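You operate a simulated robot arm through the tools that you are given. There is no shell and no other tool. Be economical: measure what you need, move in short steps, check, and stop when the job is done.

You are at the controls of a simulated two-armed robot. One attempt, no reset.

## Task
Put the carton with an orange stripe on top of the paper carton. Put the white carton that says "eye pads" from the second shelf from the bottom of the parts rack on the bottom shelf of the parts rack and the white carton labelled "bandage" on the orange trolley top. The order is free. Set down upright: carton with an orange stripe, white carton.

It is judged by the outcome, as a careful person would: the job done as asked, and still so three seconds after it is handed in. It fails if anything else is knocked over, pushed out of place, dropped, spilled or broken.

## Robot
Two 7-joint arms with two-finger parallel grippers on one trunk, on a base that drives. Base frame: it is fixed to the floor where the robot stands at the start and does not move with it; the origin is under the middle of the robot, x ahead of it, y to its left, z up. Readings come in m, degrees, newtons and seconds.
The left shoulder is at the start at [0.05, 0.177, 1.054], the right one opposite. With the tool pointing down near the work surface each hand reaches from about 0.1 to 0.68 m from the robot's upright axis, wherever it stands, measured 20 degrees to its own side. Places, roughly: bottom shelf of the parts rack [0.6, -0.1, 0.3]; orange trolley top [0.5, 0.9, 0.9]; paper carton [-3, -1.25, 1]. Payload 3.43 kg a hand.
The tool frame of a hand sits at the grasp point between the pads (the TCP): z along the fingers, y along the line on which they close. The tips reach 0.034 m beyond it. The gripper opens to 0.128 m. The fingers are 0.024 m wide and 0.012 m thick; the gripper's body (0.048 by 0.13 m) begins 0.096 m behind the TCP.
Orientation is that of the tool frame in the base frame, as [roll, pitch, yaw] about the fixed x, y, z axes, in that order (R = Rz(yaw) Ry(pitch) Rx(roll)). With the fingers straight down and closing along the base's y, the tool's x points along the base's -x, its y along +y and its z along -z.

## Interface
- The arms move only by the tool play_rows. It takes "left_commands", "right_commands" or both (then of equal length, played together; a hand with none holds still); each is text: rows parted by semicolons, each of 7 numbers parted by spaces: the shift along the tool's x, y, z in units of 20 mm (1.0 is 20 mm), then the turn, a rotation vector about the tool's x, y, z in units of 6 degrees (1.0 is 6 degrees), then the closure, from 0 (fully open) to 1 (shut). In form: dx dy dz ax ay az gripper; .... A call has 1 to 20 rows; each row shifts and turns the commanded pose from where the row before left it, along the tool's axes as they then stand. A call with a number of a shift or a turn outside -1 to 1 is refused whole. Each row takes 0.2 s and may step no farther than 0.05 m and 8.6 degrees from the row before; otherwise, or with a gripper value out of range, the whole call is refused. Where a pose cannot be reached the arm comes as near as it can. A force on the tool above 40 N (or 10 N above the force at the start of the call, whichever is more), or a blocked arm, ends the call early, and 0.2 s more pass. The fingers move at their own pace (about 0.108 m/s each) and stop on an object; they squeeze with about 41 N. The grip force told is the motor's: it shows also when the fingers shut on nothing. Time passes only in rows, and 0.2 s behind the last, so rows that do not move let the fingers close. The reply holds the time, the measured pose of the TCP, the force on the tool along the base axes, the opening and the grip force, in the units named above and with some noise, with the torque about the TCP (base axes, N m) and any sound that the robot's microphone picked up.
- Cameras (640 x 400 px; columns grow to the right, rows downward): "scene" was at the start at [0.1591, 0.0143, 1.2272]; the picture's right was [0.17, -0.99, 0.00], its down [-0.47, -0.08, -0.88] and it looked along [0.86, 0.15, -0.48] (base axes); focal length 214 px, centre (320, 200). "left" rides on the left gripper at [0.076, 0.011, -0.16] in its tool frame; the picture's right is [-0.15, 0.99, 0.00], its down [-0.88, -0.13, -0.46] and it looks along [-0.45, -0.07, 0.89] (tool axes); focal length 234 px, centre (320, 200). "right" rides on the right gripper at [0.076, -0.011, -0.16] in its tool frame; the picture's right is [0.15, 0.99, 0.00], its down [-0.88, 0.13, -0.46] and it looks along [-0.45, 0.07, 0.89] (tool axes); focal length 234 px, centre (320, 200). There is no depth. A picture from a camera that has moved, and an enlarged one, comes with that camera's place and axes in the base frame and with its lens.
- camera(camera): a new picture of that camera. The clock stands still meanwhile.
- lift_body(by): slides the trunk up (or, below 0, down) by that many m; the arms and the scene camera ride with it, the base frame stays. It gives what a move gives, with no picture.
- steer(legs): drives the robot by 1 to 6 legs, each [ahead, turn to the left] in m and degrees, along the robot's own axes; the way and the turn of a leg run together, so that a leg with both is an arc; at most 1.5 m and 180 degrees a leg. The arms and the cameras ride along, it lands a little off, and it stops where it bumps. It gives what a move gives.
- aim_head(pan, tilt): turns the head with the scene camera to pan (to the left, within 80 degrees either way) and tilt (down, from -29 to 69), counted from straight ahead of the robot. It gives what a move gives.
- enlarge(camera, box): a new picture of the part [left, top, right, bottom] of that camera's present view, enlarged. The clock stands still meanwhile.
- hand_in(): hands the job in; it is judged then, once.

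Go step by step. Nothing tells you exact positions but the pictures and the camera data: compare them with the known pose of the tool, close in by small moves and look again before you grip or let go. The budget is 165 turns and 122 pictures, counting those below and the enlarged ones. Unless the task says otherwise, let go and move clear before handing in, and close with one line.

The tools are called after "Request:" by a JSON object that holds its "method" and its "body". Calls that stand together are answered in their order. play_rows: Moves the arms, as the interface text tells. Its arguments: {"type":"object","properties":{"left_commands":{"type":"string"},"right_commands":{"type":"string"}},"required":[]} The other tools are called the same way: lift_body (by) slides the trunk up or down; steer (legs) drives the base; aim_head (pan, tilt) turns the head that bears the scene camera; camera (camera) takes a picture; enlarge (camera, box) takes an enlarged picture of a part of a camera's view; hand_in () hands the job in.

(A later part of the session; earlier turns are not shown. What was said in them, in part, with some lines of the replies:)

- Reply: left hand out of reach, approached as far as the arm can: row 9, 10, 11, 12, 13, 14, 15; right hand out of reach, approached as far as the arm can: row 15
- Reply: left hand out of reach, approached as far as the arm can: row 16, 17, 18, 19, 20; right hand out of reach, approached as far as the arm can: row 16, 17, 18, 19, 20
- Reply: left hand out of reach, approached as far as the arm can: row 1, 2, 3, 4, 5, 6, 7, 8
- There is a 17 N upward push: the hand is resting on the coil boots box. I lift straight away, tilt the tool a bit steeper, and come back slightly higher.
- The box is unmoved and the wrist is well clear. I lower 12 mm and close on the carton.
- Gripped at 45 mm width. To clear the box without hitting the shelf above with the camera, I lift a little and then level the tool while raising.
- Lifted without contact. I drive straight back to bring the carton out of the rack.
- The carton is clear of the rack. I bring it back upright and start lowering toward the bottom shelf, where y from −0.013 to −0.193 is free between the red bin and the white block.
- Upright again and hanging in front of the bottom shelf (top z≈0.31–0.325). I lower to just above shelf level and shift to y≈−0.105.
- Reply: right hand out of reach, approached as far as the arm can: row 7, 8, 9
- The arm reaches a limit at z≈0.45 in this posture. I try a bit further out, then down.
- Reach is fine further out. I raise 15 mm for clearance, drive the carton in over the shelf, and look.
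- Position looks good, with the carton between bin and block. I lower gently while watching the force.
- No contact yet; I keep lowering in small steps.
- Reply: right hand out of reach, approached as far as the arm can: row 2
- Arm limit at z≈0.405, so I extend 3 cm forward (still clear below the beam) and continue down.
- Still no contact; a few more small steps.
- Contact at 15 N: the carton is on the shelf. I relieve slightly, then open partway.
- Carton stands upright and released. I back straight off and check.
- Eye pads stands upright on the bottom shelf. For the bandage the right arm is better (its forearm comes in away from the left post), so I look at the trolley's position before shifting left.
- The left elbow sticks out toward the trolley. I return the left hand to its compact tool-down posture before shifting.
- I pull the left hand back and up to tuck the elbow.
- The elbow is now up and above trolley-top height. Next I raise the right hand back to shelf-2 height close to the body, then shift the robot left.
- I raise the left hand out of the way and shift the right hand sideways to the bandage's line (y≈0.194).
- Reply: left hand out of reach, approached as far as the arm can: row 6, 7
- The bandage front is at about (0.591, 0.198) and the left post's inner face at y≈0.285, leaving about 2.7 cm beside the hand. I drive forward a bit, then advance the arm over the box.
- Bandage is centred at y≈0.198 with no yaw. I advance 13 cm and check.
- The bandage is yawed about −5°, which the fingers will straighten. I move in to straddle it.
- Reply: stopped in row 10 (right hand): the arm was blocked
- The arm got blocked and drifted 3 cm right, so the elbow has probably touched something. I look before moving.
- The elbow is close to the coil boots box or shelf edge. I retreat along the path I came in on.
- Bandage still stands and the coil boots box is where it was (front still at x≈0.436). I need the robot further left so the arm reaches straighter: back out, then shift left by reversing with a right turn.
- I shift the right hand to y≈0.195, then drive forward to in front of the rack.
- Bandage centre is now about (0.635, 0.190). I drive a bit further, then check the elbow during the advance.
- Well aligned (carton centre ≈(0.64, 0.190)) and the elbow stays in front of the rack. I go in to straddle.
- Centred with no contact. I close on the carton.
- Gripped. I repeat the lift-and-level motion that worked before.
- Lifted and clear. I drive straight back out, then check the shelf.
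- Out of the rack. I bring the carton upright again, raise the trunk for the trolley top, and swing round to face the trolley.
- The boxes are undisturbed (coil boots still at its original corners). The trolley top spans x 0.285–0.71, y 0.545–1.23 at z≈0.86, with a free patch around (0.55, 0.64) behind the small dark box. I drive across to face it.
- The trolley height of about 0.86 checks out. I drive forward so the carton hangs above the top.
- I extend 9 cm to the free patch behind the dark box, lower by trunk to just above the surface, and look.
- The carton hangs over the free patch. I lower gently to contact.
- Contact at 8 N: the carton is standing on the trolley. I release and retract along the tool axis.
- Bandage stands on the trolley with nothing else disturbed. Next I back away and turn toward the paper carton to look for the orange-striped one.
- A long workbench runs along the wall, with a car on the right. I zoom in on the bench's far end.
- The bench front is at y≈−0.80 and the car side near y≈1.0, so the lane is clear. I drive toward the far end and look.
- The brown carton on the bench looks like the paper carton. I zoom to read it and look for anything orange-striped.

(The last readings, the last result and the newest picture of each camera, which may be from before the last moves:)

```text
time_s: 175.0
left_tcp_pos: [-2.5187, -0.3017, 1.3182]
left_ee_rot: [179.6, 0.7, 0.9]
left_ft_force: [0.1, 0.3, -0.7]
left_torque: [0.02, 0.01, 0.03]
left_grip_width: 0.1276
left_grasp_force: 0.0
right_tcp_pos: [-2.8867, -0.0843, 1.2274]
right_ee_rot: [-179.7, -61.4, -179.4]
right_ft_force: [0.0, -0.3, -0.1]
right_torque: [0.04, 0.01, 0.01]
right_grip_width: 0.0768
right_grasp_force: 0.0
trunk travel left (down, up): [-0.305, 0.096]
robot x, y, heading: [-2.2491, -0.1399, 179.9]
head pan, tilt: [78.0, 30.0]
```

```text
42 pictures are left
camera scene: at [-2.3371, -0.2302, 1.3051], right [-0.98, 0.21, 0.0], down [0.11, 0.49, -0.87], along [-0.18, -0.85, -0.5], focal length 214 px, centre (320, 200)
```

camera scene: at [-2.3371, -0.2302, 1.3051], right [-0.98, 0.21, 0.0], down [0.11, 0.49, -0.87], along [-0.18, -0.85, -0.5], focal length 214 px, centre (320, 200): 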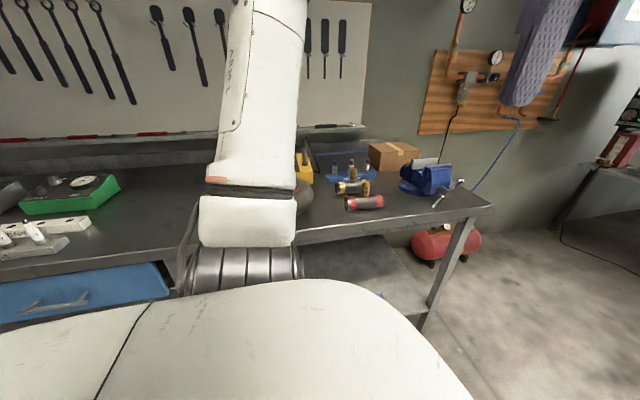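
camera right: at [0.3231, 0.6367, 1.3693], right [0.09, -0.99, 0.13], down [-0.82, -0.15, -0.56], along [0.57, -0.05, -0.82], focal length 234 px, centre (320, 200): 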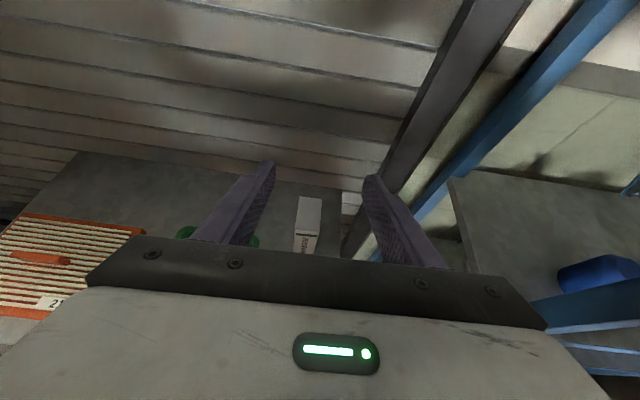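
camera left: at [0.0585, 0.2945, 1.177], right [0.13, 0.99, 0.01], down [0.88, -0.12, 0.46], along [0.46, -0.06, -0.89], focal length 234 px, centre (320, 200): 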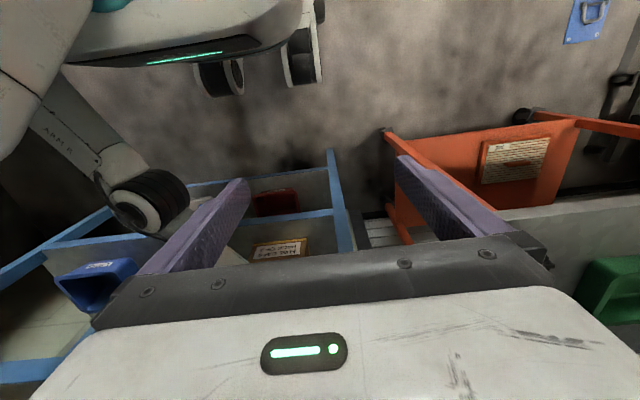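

No striped carton here. The coil boots carton on the rack has the orange stripe (fuel caps is yellow), so that is the one. The paper carton's top is about 0.22 m square, centred near (−2.95, −1.25, z≈0.98). I drive back to the rack at y≈−0.14.

Request:
{"method": "steer", "body": {"legs": [[0, -180], [1.45, 0]]}}

Request:
{"method": "lift_body", "body": {"by": -0.3}}

Request:
{"method": "play_rows", "body": {"right_commands": "0 0 0 .879 0 -.477 .3;0 0 0 .879 0 -.477 .3;0 0 0 .879 0 -.477 .3;0 0 0 .879 0 -.477 .3;0 0 0 .879 0 -.477 .3;0 0 0 .879 0 -.477 .3;0 0 0 .879 0 -.477 .3;0 0 0 .879 0 -.477 .3;0 0 0 .879 0 -.477 .3;0 0 0 .879 0 -.477 .3;0 0 0 .879 0 -.477 .3;0 0 0 .879 0 -.477 .3;0 0 0 .879 0 -.477 .3;0 0 0 .879 0 -.477 .3;0 0 0 .879 0 -.477 .3"}}

Request:
{"method": "aim_head", "body": {"pan": 0, "tilt": 30}}

Request:
{"method": "camera", "body": {"camera": "scene"}}

```text
time_s: 189.5
left_tcp_pos: [-0.5238, 0.0763, 1.3184]
left_ee_rot: [179.6, 0.6, -177.0]
left_ft_force: [0.2, -0.8, 0.8]
left_torque: [0.01, 0.01, 0.01]
left_grip_width: 0.1276
left_grasp_force: 0.0
right_tcp_pos: [-0.1486, -0.1292, 1.2277]
right_ee_rot: [-179.7, -61.4, 2.7]
right_ft_force: [0.6, 0.0, 0.8]
right_torque: [0.0, 0.03, 0.0]
right_grip_width: 0.0768
right_grasp_force: 0.1
trunk travel left (down, up): [-0.305, 0.096]
robot x, y, heading: [-0.7884, -0.0976, 1.7]
head pan, tilt: [78.0, 30.0]
```

```text
time_s: 192.5
left_tcp_pos: [-0.5244, 0.0752, 1.0175]
left_ee_rot: [179.5, 0.6, -177.0]
left_ft_force: [0.5, 0.0, -0.6]
left_torque: [0.01, 0.03, 0.02]
left_grip_width: 0.1282
left_grasp_force: 0.0
right_tcp_pos: [-0.1474, -0.1282, 0.9271]
right_ee_rot: [-179.7, -61.4, 2.6]
right_ft_force: [-1.2, 0.4, 0.9]
right_torque: [0.0, 0.01, -0.02]
right_grip_width: 0.0768
right_grasp_force: 0.1
trunk travel left (down, up): [-0.005, 0.396]
robot x, y, heading: [-0.7853, -0.0975, 2.1]
head pan, tilt: [78.0, 30.0]
```

```text
time_s: 195.7
left_tcp_pos: [-0.5237, 0.0744, 1.018]
left_ee_rot: [179.6, 0.5, -177.0]
left_ft_force: [0.1, -1.2, -0.1]
left_torque: [0.02, 0.0, 0.0]
left_grip_width: 0.128
left_grasp_force: 0.0
right_tcp_pos: [-0.1699, -0.1268, 0.9174]
right_ee_rot: [-179.8, -61.6, 92.2]
right_ft_force: [0.5, -0.5, 0.7]
right_torque: [-0.01, 0.01, 0.04]
right_grip_width: 0.0896
right_grasp_force: 0.1
right hand out of reach, approached as far as the arm can: row 15
trunk travel left (down, up): [-0.005, 0.396]
robot x, y, heading: [-0.7861, -0.0923, 2.1]
head pan, tilt: [78.0, 30.0]
```

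```text
time_s: 197.2
left_tcp_pos: [-0.5238, 0.0748, 1.0178]
left_ee_rot: [179.6, 0.6, -177.0]
left_ft_force: [-0.3, 0.0, -0.4]
left_torque: [-0.03, 0.0, 0.02]
left_grip_width: 0.1282
left_grasp_force: 0.1
right_tcp_pos: [-0.1694, -0.1263, 0.9167]
right_ee_rot: [-179.8, -61.7, 92.0]
right_ft_force: [0.4, 0.3, -0.1]
right_torque: [0.02, 0.01, -0.01]
right_grip_width: 0.0895
right_grasp_force: 0.2
trunk travel left (down, up): [-0.005, 0.396]
robot x, y, heading: [-0.7848, -0.0976, 2.4]
head pan, tilt: [0.0, 30.0]
```

```text
41 pictures are left
camera scene: at [-0.6292, -0.0915, 1.0051], right [0.04, -1.0, 0.0], down [-0.5, -0.02, -0.87], along [0.87, 0.03, -0.5], focal length 214 px, centre (320, 200)
```

scene: 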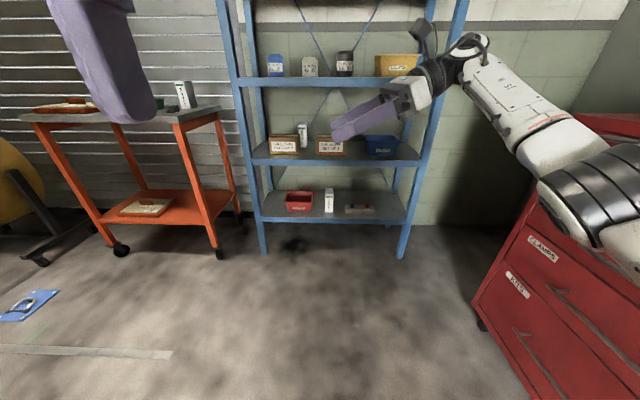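

The inward-pointing posture works, with the hand pointing left and the camera on top. This lets me grip the coil boots box front-to-back from its right side. I approach with the robot angled slightly left.

Request:
{"method": "steer", "body": {"legs": [[0, 10], [0.37, 0]]}}

Request:
{"method": "play_rows", "body": {"right_commands": "-.86 0 -.1 -.88 0 .477 .1;-.86 0 -.1 -.88 0 .477 .1;-.86 0 -.1 0 0 0 .1;-.86 0 -.1 0 0 0 .1;-.86 0 -.1 0 0 0 .1;-.86 0 -.1 0 0 0 .1"}}

Request:
{"method": "camera", "body": {"camera": "scene"}}

Request:
{"method": "camera", "body": {"camera": "right"}}

```text
time_s: 200.3
left_tcp_pos: [-0.2012, 0.199, 1.0183]
left_ee_rot: [179.7, 0.7, -166.4]
left_ft_force: [-0.9, 0.4, 0.6]
left_torque: [0.01, -0.02, -0.01]
left_grip_width: 0.128
left_grasp_force: 0.2
right_tcp_pos: [0.1853, 0.0665, 0.9163]
right_ee_rot: [-179.9, -61.7, 102.5]
right_ft_force: [0.3, 0.2, -0.1]
right_torque: [0.0, 0.01, 0.0]
right_grip_width: 0.0898
right_grasp_force: 0.1
trunk travel left (down, up): [-0.005, 0.396]
robot x, y, heading: [-0.4301, -0.0189, 12.9]
head pan, tilt: [0.0, 30.0]
```

```text
time_s: 201.7
left_tcp_pos: [-0.2014, 0.2012, 1.0177]
left_ee_rot: [179.6, 0.7, -166.4]
left_ft_force: [0.4, -0.8, -1.3]
left_torque: [0.02, -0.01, -0.01]
left_grip_width: 0.1279
left_grasp_force: 0.1
right_tcp_pos: [0.1873, 0.0066, 0.8311]
right_ee_rot: [-179.9, -61.7, 90.5]
right_ft_force: [-0.1, -0.2, -0.2]
right_torque: [0.0, 0.01, -0.01]
right_grip_width: 0.1152
right_grasp_force: 0.1
trunk travel left (down, up): [-0.005, 0.396]
robot x, y, heading: [-0.431, -0.0195, 12.5]
head pan, tilt: [0.0, 30.0]
```

```text
40 pictures are left
camera scene: at [-0.2741, 0.0169, 1.0051], right [0.22, -0.98, 0.0], down [-0.49, -0.11, -0.87], along [0.84, 0.19, -0.5], focal length 214 px, centre (320, 200)
```

scene: 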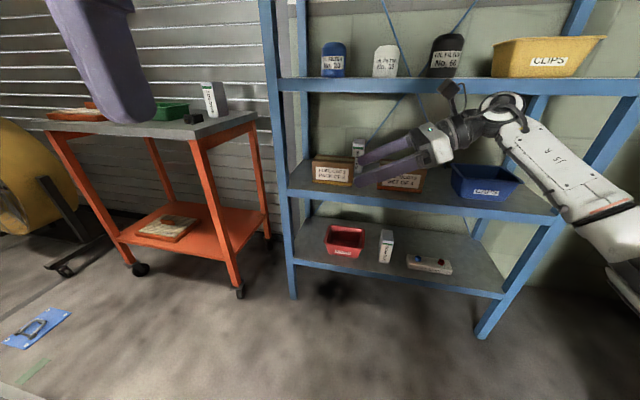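

```text
39 pictures are left
camera right: at [0.1782, -0.099, 0.9735], right [0.99, 0.08, 0.13], down [0.14, -0.82, -0.56], along [0.06, 0.57, -0.82], focal length 234 px, centre (320, 200)
```

right: 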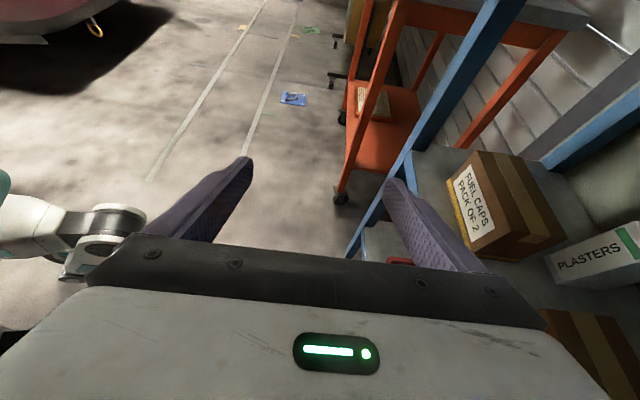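

The hand orientation is good. I shift the hand to the box's y line and z≈0.786, then drive closer.

Request:
{"method": "play_rows", "body": {"right_commands": "-.67 0 -.711 0 0 0 .05;-.67 0 -.711 0 0 0 .05;-.67 0 -.711 0 0 0 .05;-.67 0 -.711 0 0 0 .05;-.67 0 -.711 0 0 0 .05;-.67 0 -.711 0 0 0 .05;-.67 0 -.711 0 0 0 .05;-.67 0 -.711 0 0 0 .05;-.67 0 -.711 0 0 0 .05"}}

Request:
{"method": "steer", "body": {"legs": [[0.12, 0]]}}

Request:
{"method": "camera", "body": {"camera": "right"}}

Request:
{"method": "camera", "body": {"camera": "scene"}}

```text
time_s: 203.7
left_tcp_pos: [-0.2001, 0.2001, 1.0181]
left_ee_rot: [179.5, 0.5, -166.4]
left_ft_force: [0.3, -0.6, -0.5]
left_torque: [0.01, 0.05, 0.02]
left_grip_width: 0.1283
left_grasp_force: 0.0
right_tcp_pos: [0.1916, -0.1618, 0.7846]
right_ee_rot: [-179.9, -61.7, 90.7]
right_ft_force: [-0.6, -0.2, 1.4]
right_torque: [0.02, 0.01, 0.03]
right_grip_width: 0.1217
right_grasp_force: 0.0
trunk travel left (down, up): [-0.005, 0.396]
robot x, y, heading: [-0.4327, -0.0154, 12.7]
head pan, tilt: [0.0, 30.0]
```

```text
time_s: 204.9
left_tcp_pos: [-0.0816, 0.2274, 1.0184]
left_ee_rot: [179.6, 0.7, -166.3]
left_ft_force: [-0.4, -0.1, 0.0]
left_torque: [-0.01, -0.01, 0.03]
left_grip_width: 0.1279
left_grasp_force: 0.0
right_tcp_pos: [0.3084, -0.1345, 0.785]
right_ee_rot: [-179.7, -61.6, 90.7]
right_ft_force: [-0.5, 0.5, 0.1]
right_torque: [0.0, 0.03, 0.06]
right_grip_width: 0.1216
right_grasp_force: 0.1
trunk travel left (down, up): [-0.005, 0.396]
robot x, y, heading: [-0.315, 0.0114, 13.1]
head pan, tilt: [0.0, 30.0]
```

```text
38 pictures are left
camera right: at [0.2999, -0.2397, 0.9279], right [0.99, 0.09, 0.13], down [0.14, -0.82, -0.56], along [0.06, 0.57, -0.82], focal length 234 px, centre (320, 200)
```

right: 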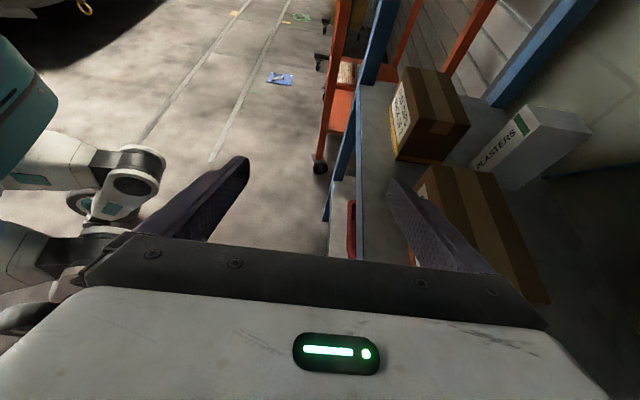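

```text
37 pictures are left
camera scene: at [-0.1563, 0.0438, 1.0051], right [0.22, -0.98, 0.0], down [-0.49, -0.11, -0.87], along [0.84, 0.19, -0.5], focal length 214 px, centre (320, 200)
```

scene: 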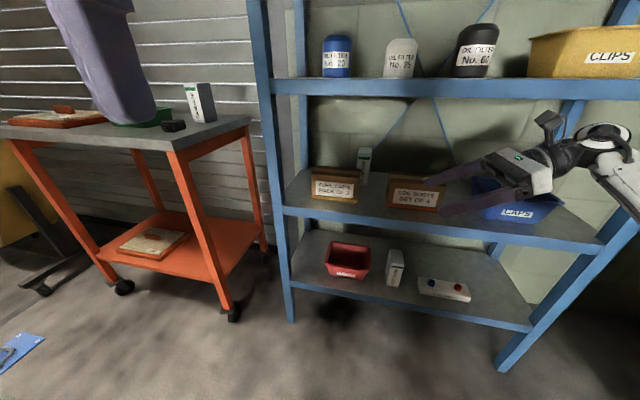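

The box is confirmed at x 0.437–0.52, y −0.18…−0.035. I pre-shift the hand right and drive it in over the box at z 0.785.

Request:
{"method": "play_rows", "body": {"right_commands": "-.43 0 -.79 0 0 0 .05;-.43 0 -.79 0 0 0 .05"}}

Request:
{"method": "steer", "body": {"legs": [[0.165, 0]]}}

Request:
{"method": "camera", "body": {"camera": "right"}}

Request:
{"method": "camera", "body": {"camera": "scene"}}

```text
time_s: 205.5
left_tcp_pos: [-0.0829, 0.228, 1.0185]
left_ee_rot: [179.5, 0.6, -166.3]
left_ft_force: [-0.4, 0.0, 0.4]
left_torque: [0.01, -0.01, -0.01]
left_grip_width: 0.1281
left_grasp_force: 0.1
right_tcp_pos: [0.3094, -0.1714, 0.7866]
right_ee_rot: [-179.8, -61.7, 90.8]
right_ft_force: [-0.2, -0.7, 0.5]
right_torque: [-0.02, -0.03, -0.01]
right_grip_width: 0.1216
right_grasp_force: 0.0
trunk travel left (down, up): [-0.005, 0.396]
robot x, y, heading: [-0.3085, 0.0106, 12.9]
head pan, tilt: [0.0, 30.0]
```

```text
time_s: 207.0
left_tcp_pos: [0.0765, 0.2646, 1.0194]
left_ee_rot: [179.6, 0.7, -166.3]
left_ft_force: [-0.4, 0.3, -0.3]
left_torque: [0.01, 0.04, -0.02]
left_grip_width: 0.1278
left_grasp_force: 0.1
right_tcp_pos: [0.4705, -0.1342, 0.7849]
right_ee_rot: [-179.8, -61.7, 90.8]
right_ft_force: [0.3, -0.5, -0.4]
right_torque: [0.03, -0.07, 0.03]
right_grip_width: 0.1215
right_grasp_force: 0.1
trunk travel left (down, up): [-0.005, 0.396]
robot x, y, heading: [-0.1542, 0.0461, 12.9]
head pan, tilt: [0.0, 30.0]
```

```text
36 pictures are left
camera right: at [0.4613, -0.2393, 0.9279], right [0.99, 0.09, 0.13], down [0.14, -0.82, -0.56], along [0.06, 0.57, -0.82], focal length 234 px, centre (320, 200)
```

right: 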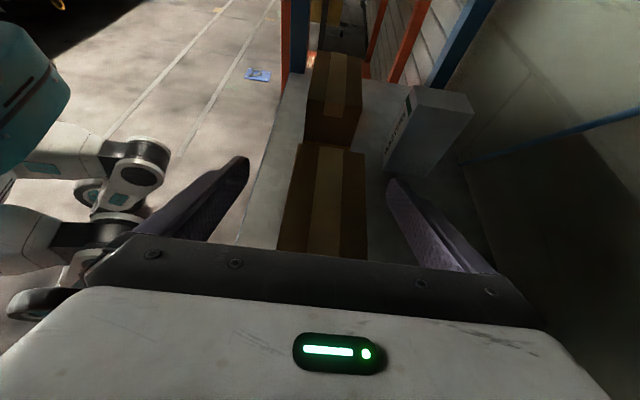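

```text
35 pictures are left
camera scene: at [0.0036, 0.0804, 1.0051], right [0.22, -0.97, 0.0], down [-0.49, -0.11, -0.87], along [0.84, 0.19, -0.5], focal length 214 px, centre (320, 200)
```

scene: 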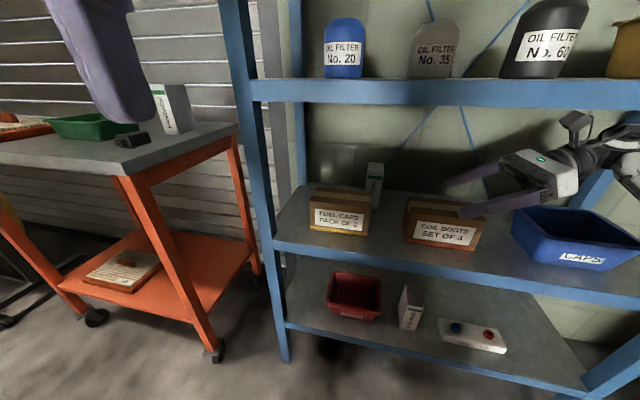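

The box lies between the fingers. I centre 11 mm forward and lower around it.

Request:
{"method": "play_rows", "body": {"right_commands": "0 .575 0 0 0 0 .05;-.64 0 .44 0 0 0 .05;-.64 0 .44 0 0 0 .05;-.64 0 .44 0 0 0 .05;-.64 0 .44 0 0 0 .05;-.64 0 .44 0 0 0 .05"}}

Request:
{"method": "camera", "body": {"camera": "right"}}

Request:
{"method": "enlarge", "body": {"camera": "scene", "box": [360, 90, 640, 290]}}

```text
time_s: 208.4
left_tcp_pos: [0.0757, 0.2636, 1.0182]
left_ee_rot: [179.6, 0.6, -166.4]
left_ft_force: [0.3, 0.1, -1.1]
left_torque: [0.01, -0.01, 0.01]
left_grip_width: 0.1281
left_grasp_force: 0.1
right_tcp_pos: [0.4818, -0.125, 0.7081]
right_ee_rot: [-179.9, -61.7, 90.7]
right_ft_force: [-0.3, -0.2, -0.7]
right_torque: [0.0, 0.0, 0.02]
right_grip_width: 0.1216
right_grasp_force: 0.1
trunk travel left (down, up): [-0.005, 0.396]
robot x, y, heading: [-0.1539, 0.0504, 13.1]
head pan, tilt: [0.0, 30.0]
```

```text
34 pictures are left
camera right: at [0.4725, -0.2314, 0.8504], right [0.99, 0.09, 0.13], down [0.14, -0.82, -0.56], along [0.06, 0.57, -0.82], focal length 234 px, centre (320, 200)
```

right: 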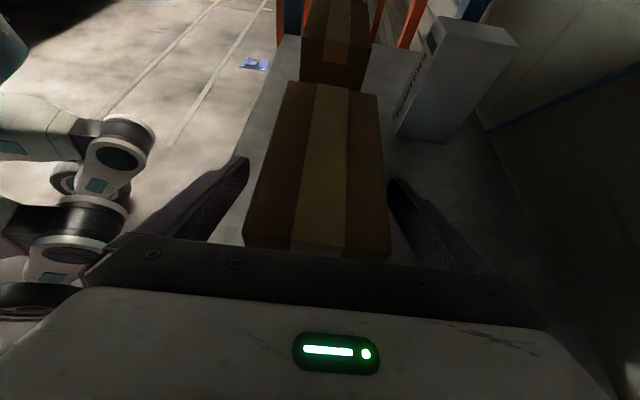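

```text
2.00 times, centred on (500, 190) of scene
camera zoom: at [0.0036, 0.0804, 1.0051], right [0.22, -0.97, 0.0], down [-0.49, -0.11, -0.87], along [0.84, 0.19, -0.5], focal length 429 px, centre (-40, 220)
```

zoom: 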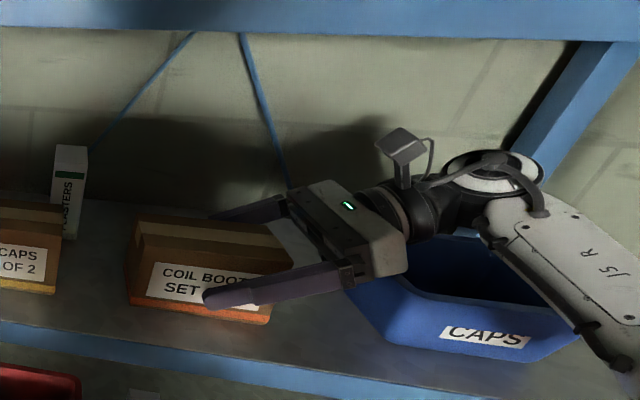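

Good straddle, and the orange stripe is clearly visible. I move 18 mm deeper for balance and close.

Request:
{"method": "play_rows", "body": {"right_commands": ".43 0 .79 0 0 0 .05;0 0 0 0 0 0 .05;0 0 0 0 0 0 .4;0 0 0 0 0 0 1;0 0 0 0 0 0 1;0 0 0 0 0 0 1"}}

Request:
{"method": "camera", "body": {"camera": "right"}}

```text
time_s: 209.8
left_tcp_pos: [0.0765, 0.2642, 1.019]
left_ee_rot: [179.7, 0.7, -166.4]
left_ft_force: [-0.1, 0.4, -0.1]
left_torque: [0.0, -0.01, 0.01]
left_grip_width: 0.1279
left_grasp_force: 0.1
right_tcp_pos: [0.4809, -0.1079, 0.7082]
right_ee_rot: [-179.8, -61.7, 90.9]
right_ft_force: [-0.2, 0.9, 0.0]
right_torque: [0.16, -0.07, 0.0]
right_grip_width: 0.08
right_grasp_force: 41.0
trunk travel left (down, up): [-0.005, 0.396]
robot x, y, heading: [-0.1573, 0.0463, 13.1]
head pan, tilt: [0.0, 30.0]
```

```text
32 pictures are left
camera right: at [0.4719, -0.2131, 0.8497], right [0.99, 0.09, 0.13], down [0.14, -0.82, -0.56], along [0.06, 0.57, -0.82], focal length 234 px, centre (320, 200)
```

right: 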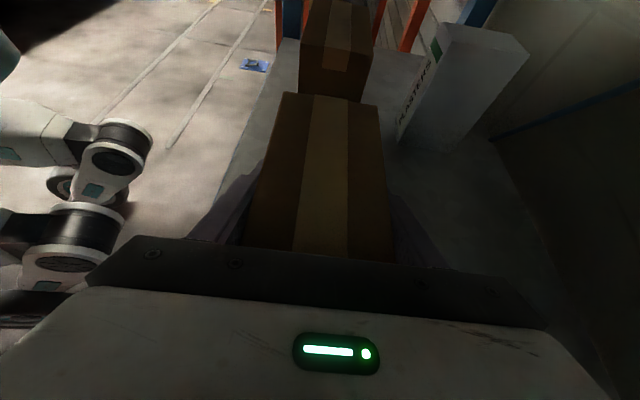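

Gripped at 80 mm. I lift 5 cm and reverse out.

Request:
{"method": "play_rows", "body": {"right_commands": ".733 0 -.4 0 0 0 1;.733 0 -.4 0 0 0 1;.733 0 -.4 0 0 0 1;0 0 0 0 0 0 1"}}

Request:
{"method": "camera", "body": {"camera": "right"}}

```text
time_s: 210.8
left_tcp_pos: [0.077, 0.2643, 1.0182]
left_ee_rot: [179.6, 0.8, -166.4]
left_ft_force: [0.7, 0.4, 0.1]
left_torque: [0.01, 0.03, 0.0]
left_grip_width: 0.1278
left_grasp_force: 0.1
right_tcp_pos: [0.4829, -0.1059, 0.7583]
right_ee_rot: [-179.7, -61.6, 90.8]
right_ft_force: [0.3, -0.5, -3.4]
right_torque: [-0.01, 0.01, -0.01]
right_grip_width: 0.08
right_grasp_force: 41.2
trunk travel left (down, up): [-0.005, 0.396]
robot x, y, heading: [-0.1513, 0.0461, 12.8]
head pan, tilt: [0.0, 30.0]
```

```text
31 pictures are left
camera right: at [0.4735, -0.213, 0.9], right [0.99, 0.09, 0.13], down [0.14, -0.82, -0.56], along [0.06, 0.57, -0.82], focal length 234 px, centre (320, 200)
```

right: 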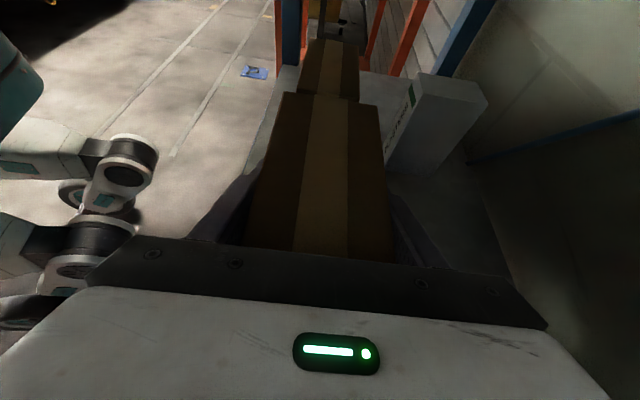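

Held firmly with no sag. I reverse out, raise the trunk, and check the rack.

Request:
{"method": "steer", "body": {"legs": [[-0.5, 0]]}}

Request:
{"method": "lift_body", "body": {"by": 0.35}}

Request:
{"method": "camera", "body": {"camera": "scene"}}

```text
time_s: 213.8
left_tcp_pos: [-0.4185, 0.1518, 1.0187]
left_ee_rot: [179.6, 0.6, -166.0]
left_ft_force: [0.3, -1.2, -0.5]
left_torque: [0.01, -0.01, 0.01]
left_grip_width: 0.1282
left_grasp_force: 0.1
right_tcp_pos: [-0.0094, -0.2189, 0.7584]
right_ee_rot: [-179.7, -61.8, 91.1]
right_ft_force: [1.4, -0.5, -2.5]
right_torque: [-0.02, 0.0, -0.04]
right_grip_width: 0.0799
right_grasp_force: 41.5
trunk travel left (down, up): [-0.005, 0.396]
robot x, y, heading: [-0.6454, -0.0709, 13.1]
head pan, tilt: [0.0, 30.0]
```

```text
time_s: 217.2
left_tcp_pos: [-0.4189, 0.1523, 1.3686]
left_ee_rot: [179.6, 0.6, -166.0]
left_ft_force: [0.0, 0.9, 0.5]
left_torque: [-0.01, 0.01, -0.01]
left_grip_width: 0.128
left_grasp_force: 0.1
right_tcp_pos: [-0.0107, -0.2172, 1.1086]
right_ee_rot: [-179.7, -61.7, 91.1]
right_ft_force: [-0.3, -0.4, -1.9]
right_torque: [-0.03, 0.01, -0.01]
right_grip_width: 0.0798
right_grasp_force: 41.3
trunk travel left (down, up): [-0.355, 0.046]
robot x, y, heading: [-0.6459, -0.0691, 13.2]
head pan, tilt: [0.0, 30.0]
```

```text
30 pictures are left
camera scene: at [-0.4902, -0.033, 1.355], right [0.23, -0.97, 0.0], down [-0.49, -0.11, -0.87], along [0.84, 0.2, -0.5], focal length 214 px, centre (320, 200)
```

scene: 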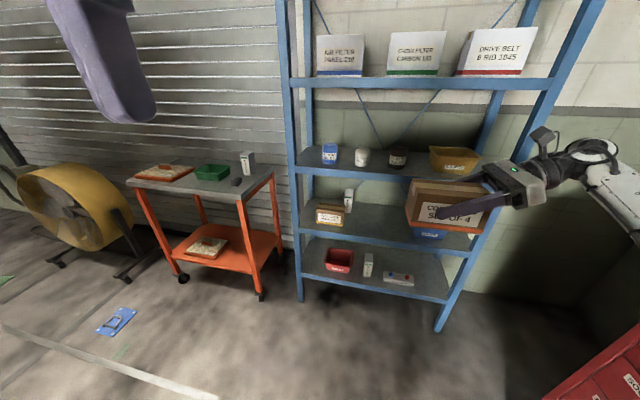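

The rack is tidy. The top-shelf cartons have blue, green and red stripes, so the orange one is what I hold. I turn the hand to point forward, then drive to in front of the paper carton.

Request:
{"method": "play_rows", "body": {"right_commands": "0 0 0 -.879 0 .477 1;0 0 0 -.879 0 .477 1;0 0 0 -.879 0 .477 1;0 0 0 -.879 0 .477 1;0 0 0 -.879 0 .477 1;0 0 0 -.879 0 .477 1;0 0 0 -.879 0 .477 1;0 0 0 -.879 0 .477 1;0 0 0 -.879 0 .477 1;0 0 0 -.879 0 .477 1;0 0 0 -.879 0 .477 1;0 0 0 -.879 0 .477 1"}}

Request:
{"method": "lift_body", "body": {"by": 0.045}}

Request:
{"method": "steer", "body": {"legs": [[0, 167], [1.1, 0], [1.1, 0], [0, 90]]}}

Request:
{"method": "aim_head", "body": {"pan": 0, "tilt": 30}}

Request:
{"method": "camera", "body": {"camera": "scene"}}

Request:
{"method": "camera", "body": {"camera": "right"}}

```text
time_s: 219.8
left_tcp_pos: [-0.4176, 0.1513, 1.3683]
left_ee_rot: [179.5, 0.6, -166.0]
left_ft_force: [0.5, -0.1, -0.9]
left_torque: [-0.04, -0.01, 0.0]
left_grip_width: 0.1281
left_grasp_force: 0.0
right_tcp_pos: [-0.0112, -0.218, 1.1081]
right_ee_rot: [-179.5, -61.4, 18.8]
right_ft_force: [0.2, 0.4, -3.1]
right_torque: [0.0, 0.02, -0.04]
right_grip_width: 0.0796
right_grasp_force: 41.3
trunk travel left (down, up): [-0.355, 0.046]
robot x, y, heading: [-0.6452, -0.0712, 13.1]
head pan, tilt: [0.0, 30.0]
```

```text
time_s: 220.7
left_tcp_pos: [-0.4186, 0.1506, 1.4139]
left_ee_rot: [179.6, 0.7, -166.1]
left_ft_force: [0.1, 0.6, 0.3]
left_torque: [0.01, 0.01, 0.0]
left_grip_width: 0.128
left_grasp_force: 0.0
right_tcp_pos: [-0.0098, -0.219, 1.1525]
right_ee_rot: [-179.5, -61.4, 18.9]
right_ft_force: [0.4, 0.6, -3.3]
right_torque: [0.01, -0.02, -0.01]
right_grip_width: 0.0795
right_grasp_force: 41.5
trunk travel left (down, up): [-0.4, 0.001]
robot x, y, heading: [-0.6483, -0.0646, 13.2]
head pan, tilt: [0.0, 30.0]
```

```text
time_s: 242.2
left_tcp_pos: [-2.6629, -0.3048, 1.4127]
left_ee_rot: [179.6, 0.6, 92.0]
left_ft_force: [-0.4, 0.0, 0.1]
left_torque: [-0.01, 0.04, 0.01]
left_grip_width: 0.1281
left_grasp_force: 0.1
right_tcp_pos: [-3.1077, -0.627, 1.1524]
right_ee_rot: [-179.6, -61.4, -83.1]
right_ft_force: [0.4, 0.5, -2.4]
right_torque: [0.02, -0.01, -0.01]
right_grip_width: 0.08
right_grasp_force: 40.7
trunk travel left (down, up): [-0.4, 0.001]
robot x, y, heading: [-2.8299, -0.0371, -88.8]
head pan, tilt: [0.0, 30.0]
```

```text
time_s: 242.8
left_tcp_pos: [-2.6625, -0.3055, 1.4143]
left_ee_rot: [179.7, 0.6, 92.1]
left_ft_force: [0.3, -0.4, 0.6]
left_torque: [-0.01, -0.02, -0.01]
left_grip_width: 0.1279
left_grasp_force: 0.1
right_tcp_pos: [-3.1078, -0.6279, 1.1523]
right_ee_rot: [-179.6, -61.4, -83.0]
right_ft_force: [-0.7, 0.5, -1.7]
right_torque: [0.01, -0.02, 0.01]
right_grip_width: 0.0798
right_grasp_force: 41.2
trunk travel left (down, up): [-0.4, 0.001]
robot x, y, heading: [-2.8304, -0.0406, -88.9]
head pan, tilt: [0.0, 30.0]
```

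```text
29 pictures are left
camera scene: at [-2.8267, -0.1991, 1.4001], right [-1.0, -0.02, 0.0], down [-0.01, 0.5, -0.87], along [0.02, -0.87, -0.5], focal length 214 px, centre (320, 200)
```

scene: 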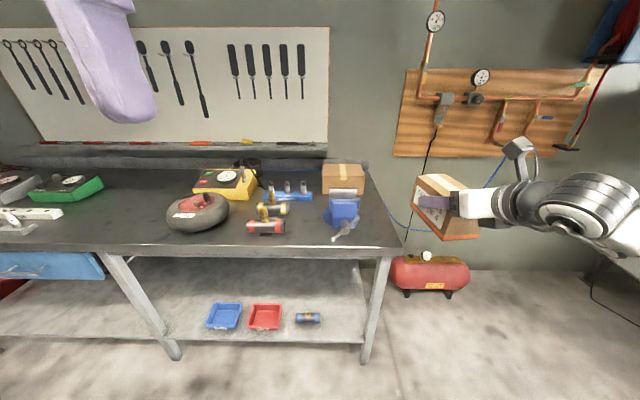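

```text
28 pictures are left
camera right: at [-3.1114, -0.5243, 1.2949], right [-0.97, -0.19, 0.12], down [-0.23, 0.8, -0.56], along [0.01, -0.57, -0.82], focal length 234 px, centre (320, 200)
```

right: 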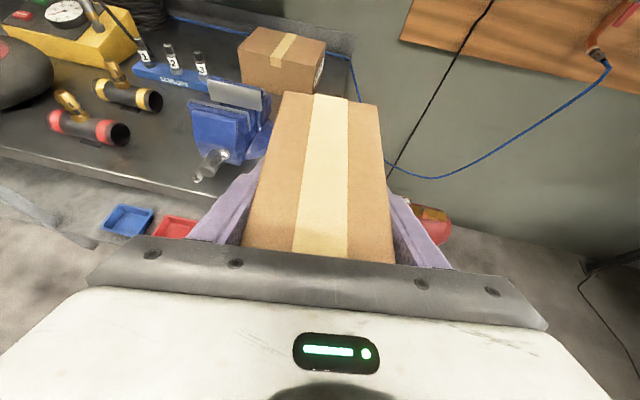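

Both cartons are in view. I zoom to measure the paper carton and the vise.

Request:
{"method": "enlarge", "body": {"camera": "scene", "box": [250, 150, 410, 250]}}

Request:
{"method": "enlarge", "body": {"camera": "right", "box": [120, 10, 376, 170]}}

```text
4.00 times, centred on (330, 200) of scene
camera zoom: at [-2.8267, -0.1991, 1.4001], right [-1.0, -0.02, 0.0], down [-0.01, 0.5, -0.87], along [0.02, -0.87, -0.5], focal length 858 px, centre (280, 200)
```

zoom: 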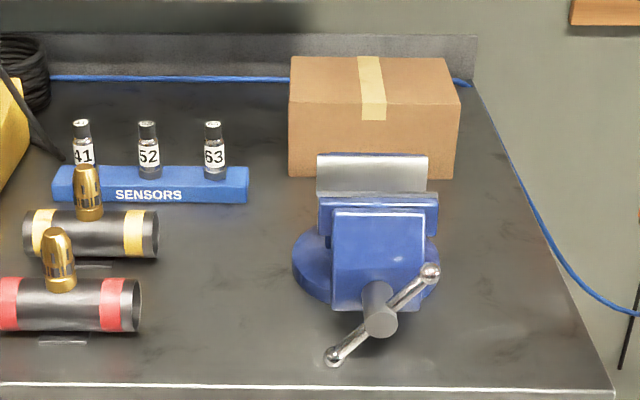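

```text
2.50 times, centred on (248, 90) of right
camera zoom: at [-3.1114, -0.5243, 1.2949], right [-0.97, -0.19, 0.12], down [-0.23, 0.8, -0.56], along [0.01, -0.57, -0.82], focal length 585 px, centre (500, 475)
```

zoom: 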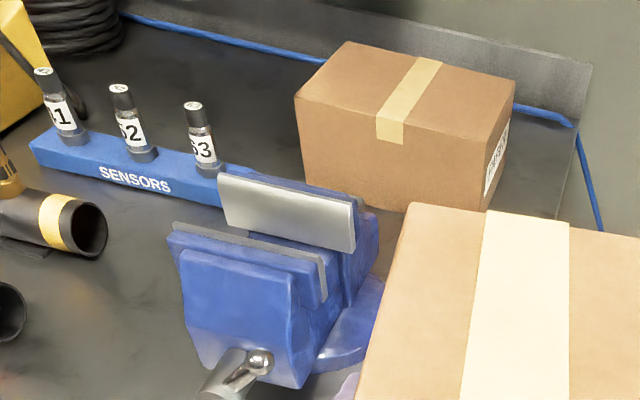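

The paper carton's top is x −3.015…−2.816, y −1.28…−1.13, z≈0.998. I'll approach from the bench's end corner, at a heading of about −45°, so the box can lie along the carton's long side. First I pull the hand in, then drive round.

Request:
{"method": "play_rows", "body": {"right_commands": "-.209 -1 -.386 0 0 0 1;-.209 -1 -.386 0 0 0 1;-.209 -1 -.386 0 0 0 1;-.209 -1 -.386 0 0 0 1;-.209 -1 -.386 0 0 0 1;-.209 -1 -.386 0 0 0 1;-.209 -1 -.386 0 0 0 1;-.209 -1 -.386 0 0 0 1;-.209 -1 -.386 0 0 0 1"}}

Request:
{"method": "steer", "body": {"legs": [[0, -66.5], [0.94, 0], [0, 111]]}}

Request:
{"method": "camera", "body": {"camera": "scene"}}

```text
time_s: 244.8
left_tcp_pos: [-2.6612, -0.3056, 1.4134]
left_ee_rot: [179.7, 0.6, 92.1]
left_ft_force: [0.5, 0.5, 0.4]
left_torque: [0.01, 0.01, 0.01]
left_grip_width: 0.1281
left_grasp_force: 0.1
right_tcp_pos: [-2.9406, -0.5276, 1.1533]
right_ee_rot: [-179.6, -61.5, -83.1]
right_ft_force: [-0.4, -1.3, -2.7]
right_torque: [-0.02, 0.03, -0.02]
right_grip_width: 0.0798
right_grasp_force: 41.1
trunk travel left (down, up): [-0.4, 0.001]
robot x, y, heading: [-2.8286, -0.0395, -88.9]
head pan, tilt: [0.0, 30.0]
```

```text
time_s: 257.3
left_tcp_pos: [-3.3867, -0.5103, 1.414]
left_ee_rot: [179.6, 0.6, 137.1]
left_ft_force: [0.5, 0.5, -0.8]
left_torque: [-0.02, 0.0, 0.0]
left_grip_width: 0.1281
left_grasp_force: 0.0
right_tcp_pos: [-3.4248, -0.8648, 1.1536]
right_ee_rot: [-179.6, -61.4, -38.0]
right_ft_force: [0.9, 0.4, -2.9]
right_torque: [0.01, -0.01, -0.03]
right_grip_width: 0.08
right_grasp_force: 41.0
trunk travel left (down, up): [-0.4, 0.001]
robot x, y, heading: [-3.6908, -0.4391, -44.0]
head pan, tilt: [0.0, 30.0]
```

```text
25 pictures are left
camera scene: at [-3.5787, -0.5521, 1.4001], right [-0.69, -0.72, 0.0], down [-0.36, 0.35, -0.87], along [0.62, -0.6, -0.5], focal length 214 px, centre (320, 200)
```

scene: 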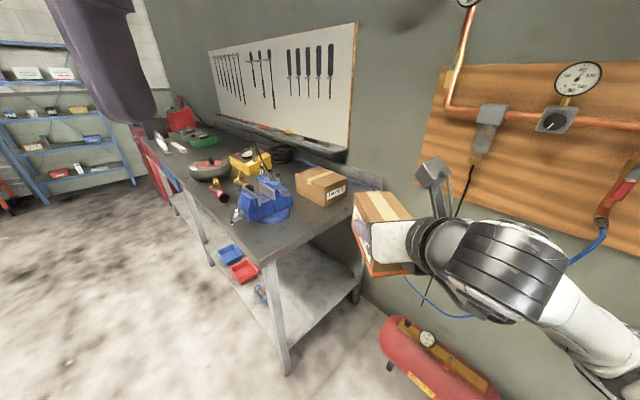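

Good view. I drive in 0.34 m along this heading (still about 0.36 m from the bench corner).

Request:
{"method": "steer", "body": {"legs": [[0.33, 0]]}}

Request:
{"method": "play_rows", "body": {"right_commands": "0 0 0 .879 0 -.477 1;0 0 0 .879 0 -.477 1;0 0 0 .879 0 -.477 1"}}

```text
time_s: 259.5
left_tcp_pos: [-3.148, -0.7386, 1.4139]
left_ee_rot: [179.5, 0.6, 137.1]
left_ft_force: [0.3, -0.6, 0.2]
left_torque: [0.01, 0.02, 0.03]
left_grip_width: 0.128
left_grasp_force: 0.0
right_tcp_pos: [-3.1877, -1.0932, 1.1523]
right_ee_rot: [-179.6, -61.3, -37.8]
right_ft_force: [0.4, 0.4, -2.2]
right_torque: [0.01, -0.01, -0.02]
right_grip_width: 0.0798
right_grasp_force: 40.8
trunk travel left (down, up): [-0.4, 0.001]
robot x, y, heading: [-3.4585, -0.667, -43.6]
head pan, tilt: [0.0, 30.0]
```

```text
time_s: 260.3
left_tcp_pos: [-3.1484, -0.739, 1.4134]
left_ee_rot: [179.6, 0.7, 137.2]
left_ft_force: [-0.5, -0.3, -0.3]
left_torque: [0.04, -0.01, -0.03]
left_grip_width: 0.1282
left_grasp_force: 0.0
right_tcp_pos: [-3.188, -1.0915, 1.155]
right_ee_rot: [-179.5, -61.5, -19.9]
right_ft_force: [-0.8, 0.3, -2.8]
right_torque: [-0.01, 0.0, 0.04]
right_grip_width: 0.08
right_grasp_force: 40.9
trunk travel left (down, up): [-0.4, 0.001]
robot x, y, heading: [-3.4548, -0.6687, -43.8]
head pan, tilt: [0.0, 30.0]
```

I extend 0.29 m over the paper carton and look.

Request:
{"method": "play_rows", "body": {"right_commands": ".467 .047 .861 0 0 0 1;.467 .047 .861 0 0 0 1;.467 .047 .861 0 0 0 1;.467 .047 .861 0 0 0 1;.467 .047 .861 0 0 0 1;.467 .047 .861 0 0 0 1;.467 .047 .861 0 0 0 1;.467 .047 .861 0 0 0 1;.467 .047 .861 0 0 0 1;.467 .047 .861 0 0 0 1;.467 .047 .861 0 0 0 1;.467 .047 .861 0 0 0 1;.467 .047 .861 0 0 0 1;.467 .047 .861 0 0 0 1;.467 .047 .861 0 0 0 1"}}

Request:
{"method": "camera", "body": {"camera": "right"}}

Request:
{"method": "camera", "body": {"camera": "scene"}}

```text
time_s: 263.5
left_tcp_pos: [-3.1488, -0.7387, 1.4129]
left_ee_rot: [179.5, 0.6, 137.0]
left_ft_force: [0.5, 0.4, -0.5]
left_torque: [0.0, 0.01, -0.03]
left_grip_width: 0.1278
left_grasp_force: 0.0
right_tcp_pos: [-2.9145, -1.2029, 1.1521]
right_ee_rot: [-179.4, -61.4, -19.9]
right_ft_force: [-0.3, -0.6, -2.7]
right_torque: [-0.01, 0.0, -0.01]
right_grip_width: 0.0799
right_grasp_force: 40.4
trunk travel left (down, up): [-0.4, 0.001]
robot x, y, heading: [-3.4562, -0.6692, -43.6]
head pan, tilt: [0.0, 30.0]
```

```text
24 pictures are left
camera right: at [-3.0086, -1.1595, 1.2946], right [-0.27, -0.96, 0.12], down [-0.82, 0.15, -0.56], along [0.51, -0.25, -0.82], focal length 234 px, centre (320, 200)
```

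right: 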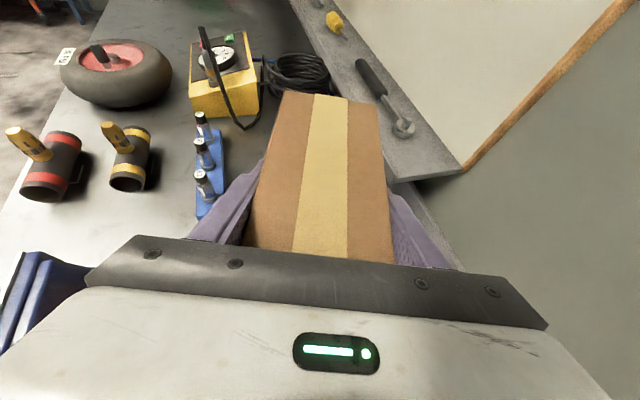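

```text
23 pictures are left
camera scene: at [-3.3404, -0.7797, 1.4], right [-0.69, -0.72, 0.0], down [-0.36, 0.35, -0.87], along [0.63, -0.6, -0.5], focal length 214 px, centre (320, 200)
```

scene: 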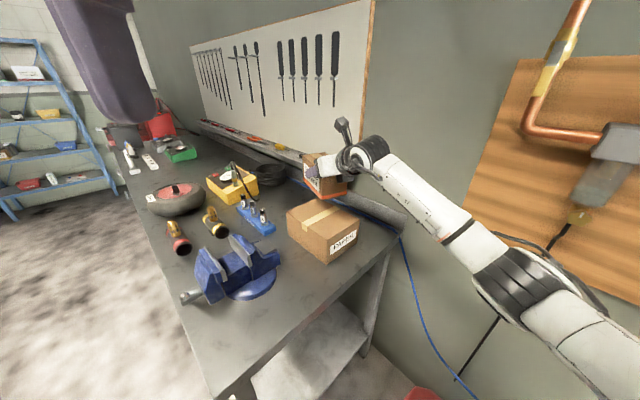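

The held box is centred over the paper carton (its projection matches). I lower by the trunk to about 2 cm above.

Request:
{"method": "lift_body", "body": {"by": -0.08}}

Request:
{"method": "camera", "body": {"camera": "scene"}}

Request:
{"method": "camera", "body": {"camera": "right"}}

```text
time_s: 264.6
left_tcp_pos: [-3.1489, -0.7389, 1.3333]
left_ee_rot: [179.5, 0.7, 137.1]
left_ft_force: [0.1, 0.7, 0.2]
left_torque: [-0.02, -0.01, 0.02]
left_grip_width: 0.1278
left_grasp_force: 0.1
right_tcp_pos: [-2.9148, -1.2031, 1.0739]
right_ee_rot: [-179.5, -61.5, -20.0]
right_ft_force: [0.0, 0.5, -2.9]
right_torque: [0.02, 0.01, -0.01]
right_grip_width: 0.08
right_grasp_force: 41.4
trunk travel left (down, up): [-0.32, 0.081]
robot x, y, heading: [-3.4557, -0.6636, -43.4]
head pan, tilt: [0.0, 30.0]
```

```text
22 pictures are left
camera scene: at [-3.341, -0.7797, 1.3201], right [-0.69, -0.72, 0.0], down [-0.36, 0.35, -0.87], along [0.63, -0.6, -0.5], focal length 214 px, centre (320, 200)
```

scene: 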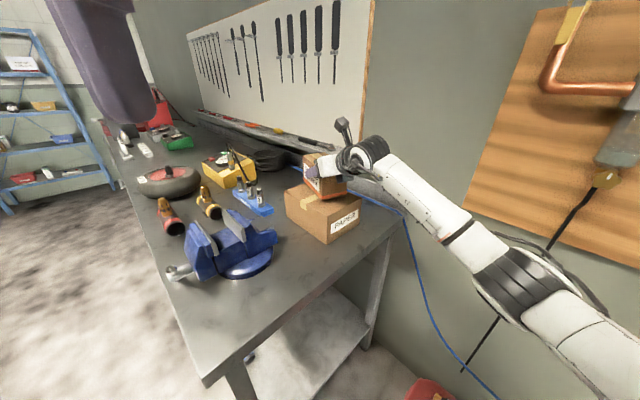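

```text
21 pictures are left
camera right: at [-3.0094, -1.1594, 1.2149], right [-0.27, -0.96, 0.12], down [-0.82, 0.15, -0.56], along [0.51, -0.25, -0.82], focal length 234 px, centre (320, 200)
```

right: 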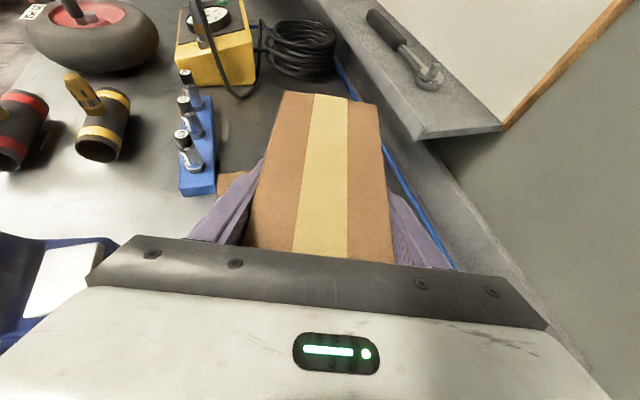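

The label "PAPER" confirms the target. I zoom in to verify alignment before the last lowering.

Request:
{"method": "enlarge", "body": {"camera": "scene", "box": [260, 110, 420, 260]}}

```text
2.67 times, centred on (340, 185) of scene
camera zoom: at [-3.341, -0.7797, 1.3201], right [-0.69, -0.72, 0.0], down [-0.36, 0.35, -0.87], along [0.63, -0.6, -0.5], focal length 572 px, centre (267, 240)
```

zoom: 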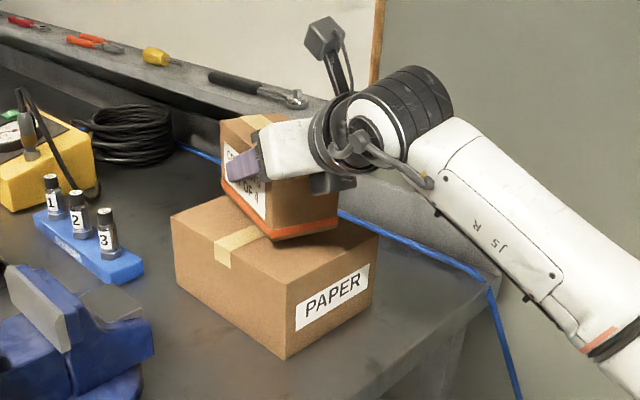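

Alignment is good; I shift 1 cm back for an even margin and lower gently.

Request:
{"method": "play_rows", "body": {"right_commands": "-.24 0 -.44 0 0 0 1;-.396 0 .215 0 0 0 1;-.396 0 .215 0 0 0 1;-.132 0 .07 0 0 0 1;0 0 0 0 0 0 1"}}

```text
time_s: 265.8
left_tcp_pos: [-3.1494, -0.7365, 1.3343]
left_ee_rot: [179.6, 0.8, 137.1]
left_ft_force: [-0.5, -0.5, -0.2]
left_torque: [0.01, 0.01, 0.0]
left_grip_width: 0.128
left_grasp_force: 0.1
right_tcp_pos: [-2.9241, -1.1993, 1.06]
right_ee_rot: [-179.8, -62.2, -19.5]
right_ft_force: [5.4, -5.4, 21.4]
right_torque: [-0.1, 1.46, 0.3]
right_grip_width: 0.0802
right_grasp_force: 40.7
trunk travel left (down, up): [-0.32, 0.081]
robot x, y, heading: [-3.4598, -0.6622, -43.1]
head pan, tilt: [0.0, 30.0]
```

Contact at 21 N. I relieve slightly and check before opening.

Request:
{"method": "play_rows", "body": {"right_commands": ".22 0 -.12 0 0 0 1;0 0 0 0 0 0 1"}}

Request:
{"method": "enlarge", "body": {"camera": "scene", "box": [260, 110, 420, 260]}}

```text
time_s: 266.4
left_tcp_pos: [-3.1493, -0.7378, 1.3335]
left_ee_rot: [179.6, 0.7, 137.1]
left_ft_force: [-0.5, 0.0, -0.1]
left_torque: [0.02, 0.0, 0.04]
left_grip_width: 0.128
left_grasp_force: 0.0
right_tcp_pos: [-2.9231, -1.2003, 1.0588]
right_ee_rot: [-179.6, -61.7, -19.8]
right_ft_force: [2.7, -5.2, 11.5]
right_torque: [-1.2, -1.19, -0.06]
right_grip_width: 0.0798
right_grasp_force: 40.5
trunk travel left (down, up): [-0.32, 0.081]
robot x, y, heading: [-3.4579, -0.6679, -43.8]
head pan, tilt: [0.0, 30.0]
```

```text
2.67 times, centred on (340, 185) of scene
camera zoom: at [-3.3419, -0.7789, 1.3202], right [-0.69, -0.72, 0.0], down [-0.36, 0.35, -0.87], along [0.63, -0.6, -0.5], focal length 572 px, centre (267, 240)
```

zoom: 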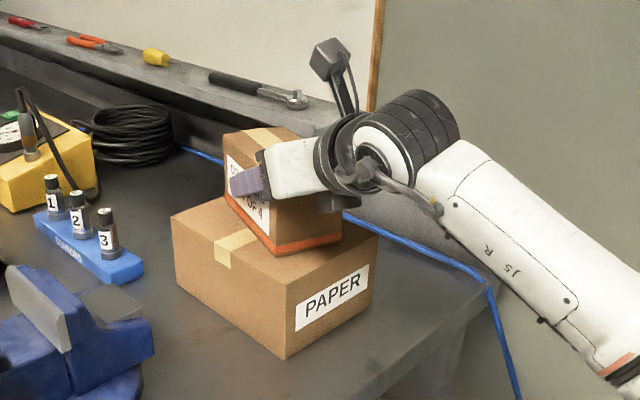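

It is seated squarely with the stripe at the bottom. I open and retract along the tool axis.

Request:
{"method": "play_rows", "body": {"right_commands": ".12 0 -.065 0 0 0 1;0 0 0 0 0 0 .3;0 0 0 0 0 0 .15;0 0 0 0 0 0 .1;0 0 0 0 0 0 .1;0 0 -.4 0 0 0 .1;0 0 -.8 0 0 0 .1;0 0 -1 0 0 0 .1;0 0 -1 0 0 0 .1;0 0 -1 0 0 0 .1;0 0 -1 0 0 0 .1;0 0 -1 0 0 0 .1;0 0 -1 0 0 0 .1;0 0 -1 0 0 0 .1;0 0 -1 0 0 0 .1"}}

Request:
{"method": "camera", "body": {"camera": "scene"}}

Request:
{"method": "camera", "body": {"camera": "right"}}

```text
time_s: 269.6
left_tcp_pos: [-3.1487, -0.7385, 1.3332]
left_ee_rot: [179.5, 0.7, 137.2]
left_ft_force: [0.3, 0.1, 1.1]
left_torque: [0.0, -0.01, 0.01]
left_grip_width: 0.1281
left_grasp_force: 0.0
right_tcp_pos: [-3.0776, -1.146, 1.1459]
right_ee_rot: [-179.4, -61.4, -20.1]
right_ft_force: [-0.6, 1.0, -0.2]
right_torque: [0.03, -0.02, 0.02]
right_grip_width: 0.1151
right_grasp_force: 0.0
trunk travel left (down, up): [-0.32, 0.081]
robot x, y, heading: [-3.4563, -0.6686, -43.5]
head pan, tilt: [0.0, 30.0]
```

```text
18 pictures are left
camera scene: at [-3.3413, -0.7795, 1.3201], right [-0.69, -0.72, 0.0], down [-0.36, 0.35, -0.87], along [0.63, -0.6, -0.5], focal length 214 px, centre (320, 200)
```

scene: 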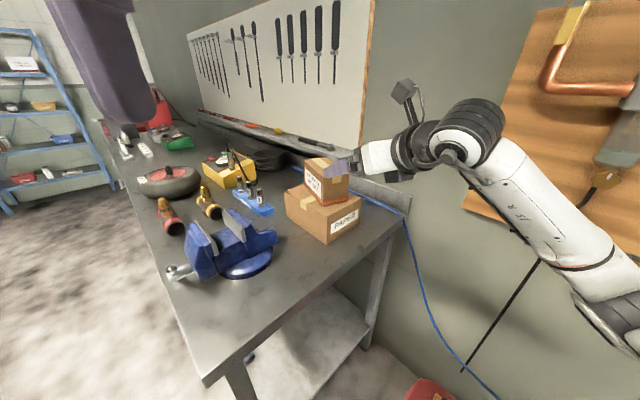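

```text
17 pictures are left
camera right: at [-3.1718, -1.1019, 1.2894], right [-0.27, -0.96, 0.12], down [-0.82, 0.15, -0.56], along [0.51, -0.25, -0.82], focal length 234 px, centre (320, 200)
```

right: 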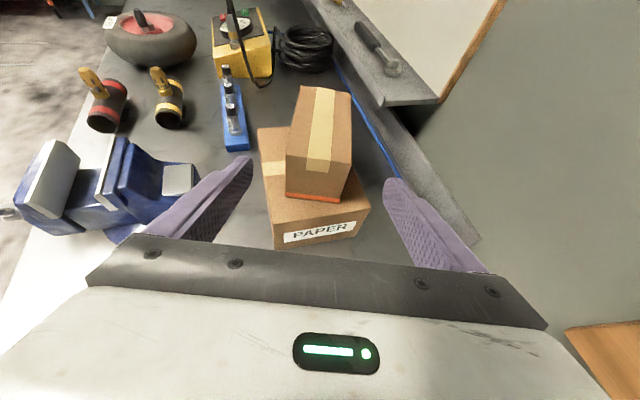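

The orange-striped carton rests steadily on the paper carton. I back away and take a final check.

Request:
{"method": "steer", "body": {"legs": [[-0.35, 0]]}}

Request:
{"method": "enlarge", "body": {"camera": "scene", "box": [200, 110, 420, 260]}}

```text
time_s: 271.9
left_tcp_pos: [-3.4023, -0.4959, 1.3333]
left_ee_rot: [179.6, 0.7, 137.3]
left_ft_force: [-0.9, 0.4, -1.0]
left_torque: [0.01, -0.02, 0.02]
left_grip_width: 0.1282
left_grasp_force: 0.1
right_tcp_pos: [-3.329, -0.9026, 1.1477]
right_ee_rot: [-179.6, -61.5, -19.7]
right_ft_force: [0.7, -0.7, 1.1]
right_torque: [0.01, -0.01, 0.0]
right_grip_width: 0.1153
right_grasp_force: 0.1
trunk travel left (down, up): [-0.32, 0.081]
robot x, y, heading: [-3.7097, -0.4262, -43.7]
head pan, tilt: [0.0, 30.0]
```

```text
2.67 times, centred on (310, 185) of scene
camera zoom: at [-3.5948, -0.5368, 1.3202], right [-0.69, -0.72, 0.0], down [-0.36, 0.34, -0.87], along [0.63, -0.6, -0.5], focal length 572 px, centre (347, 240)
```

zoom: 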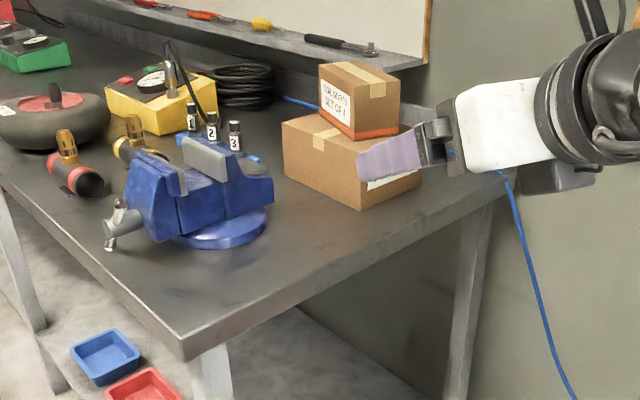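

All three cartons are placed upright, and the pictures show nothing else disturbed. The hands are clear, so I hand in.

Request:
{"method": "hand_in", "body": {}}

```text
The job is handed in.
```

The job is handed in: the orange-striped carton is on the paper carton, the eye pads carton is on the bottom shelf of the rack, and the bandage carton is on the orange trolley top.
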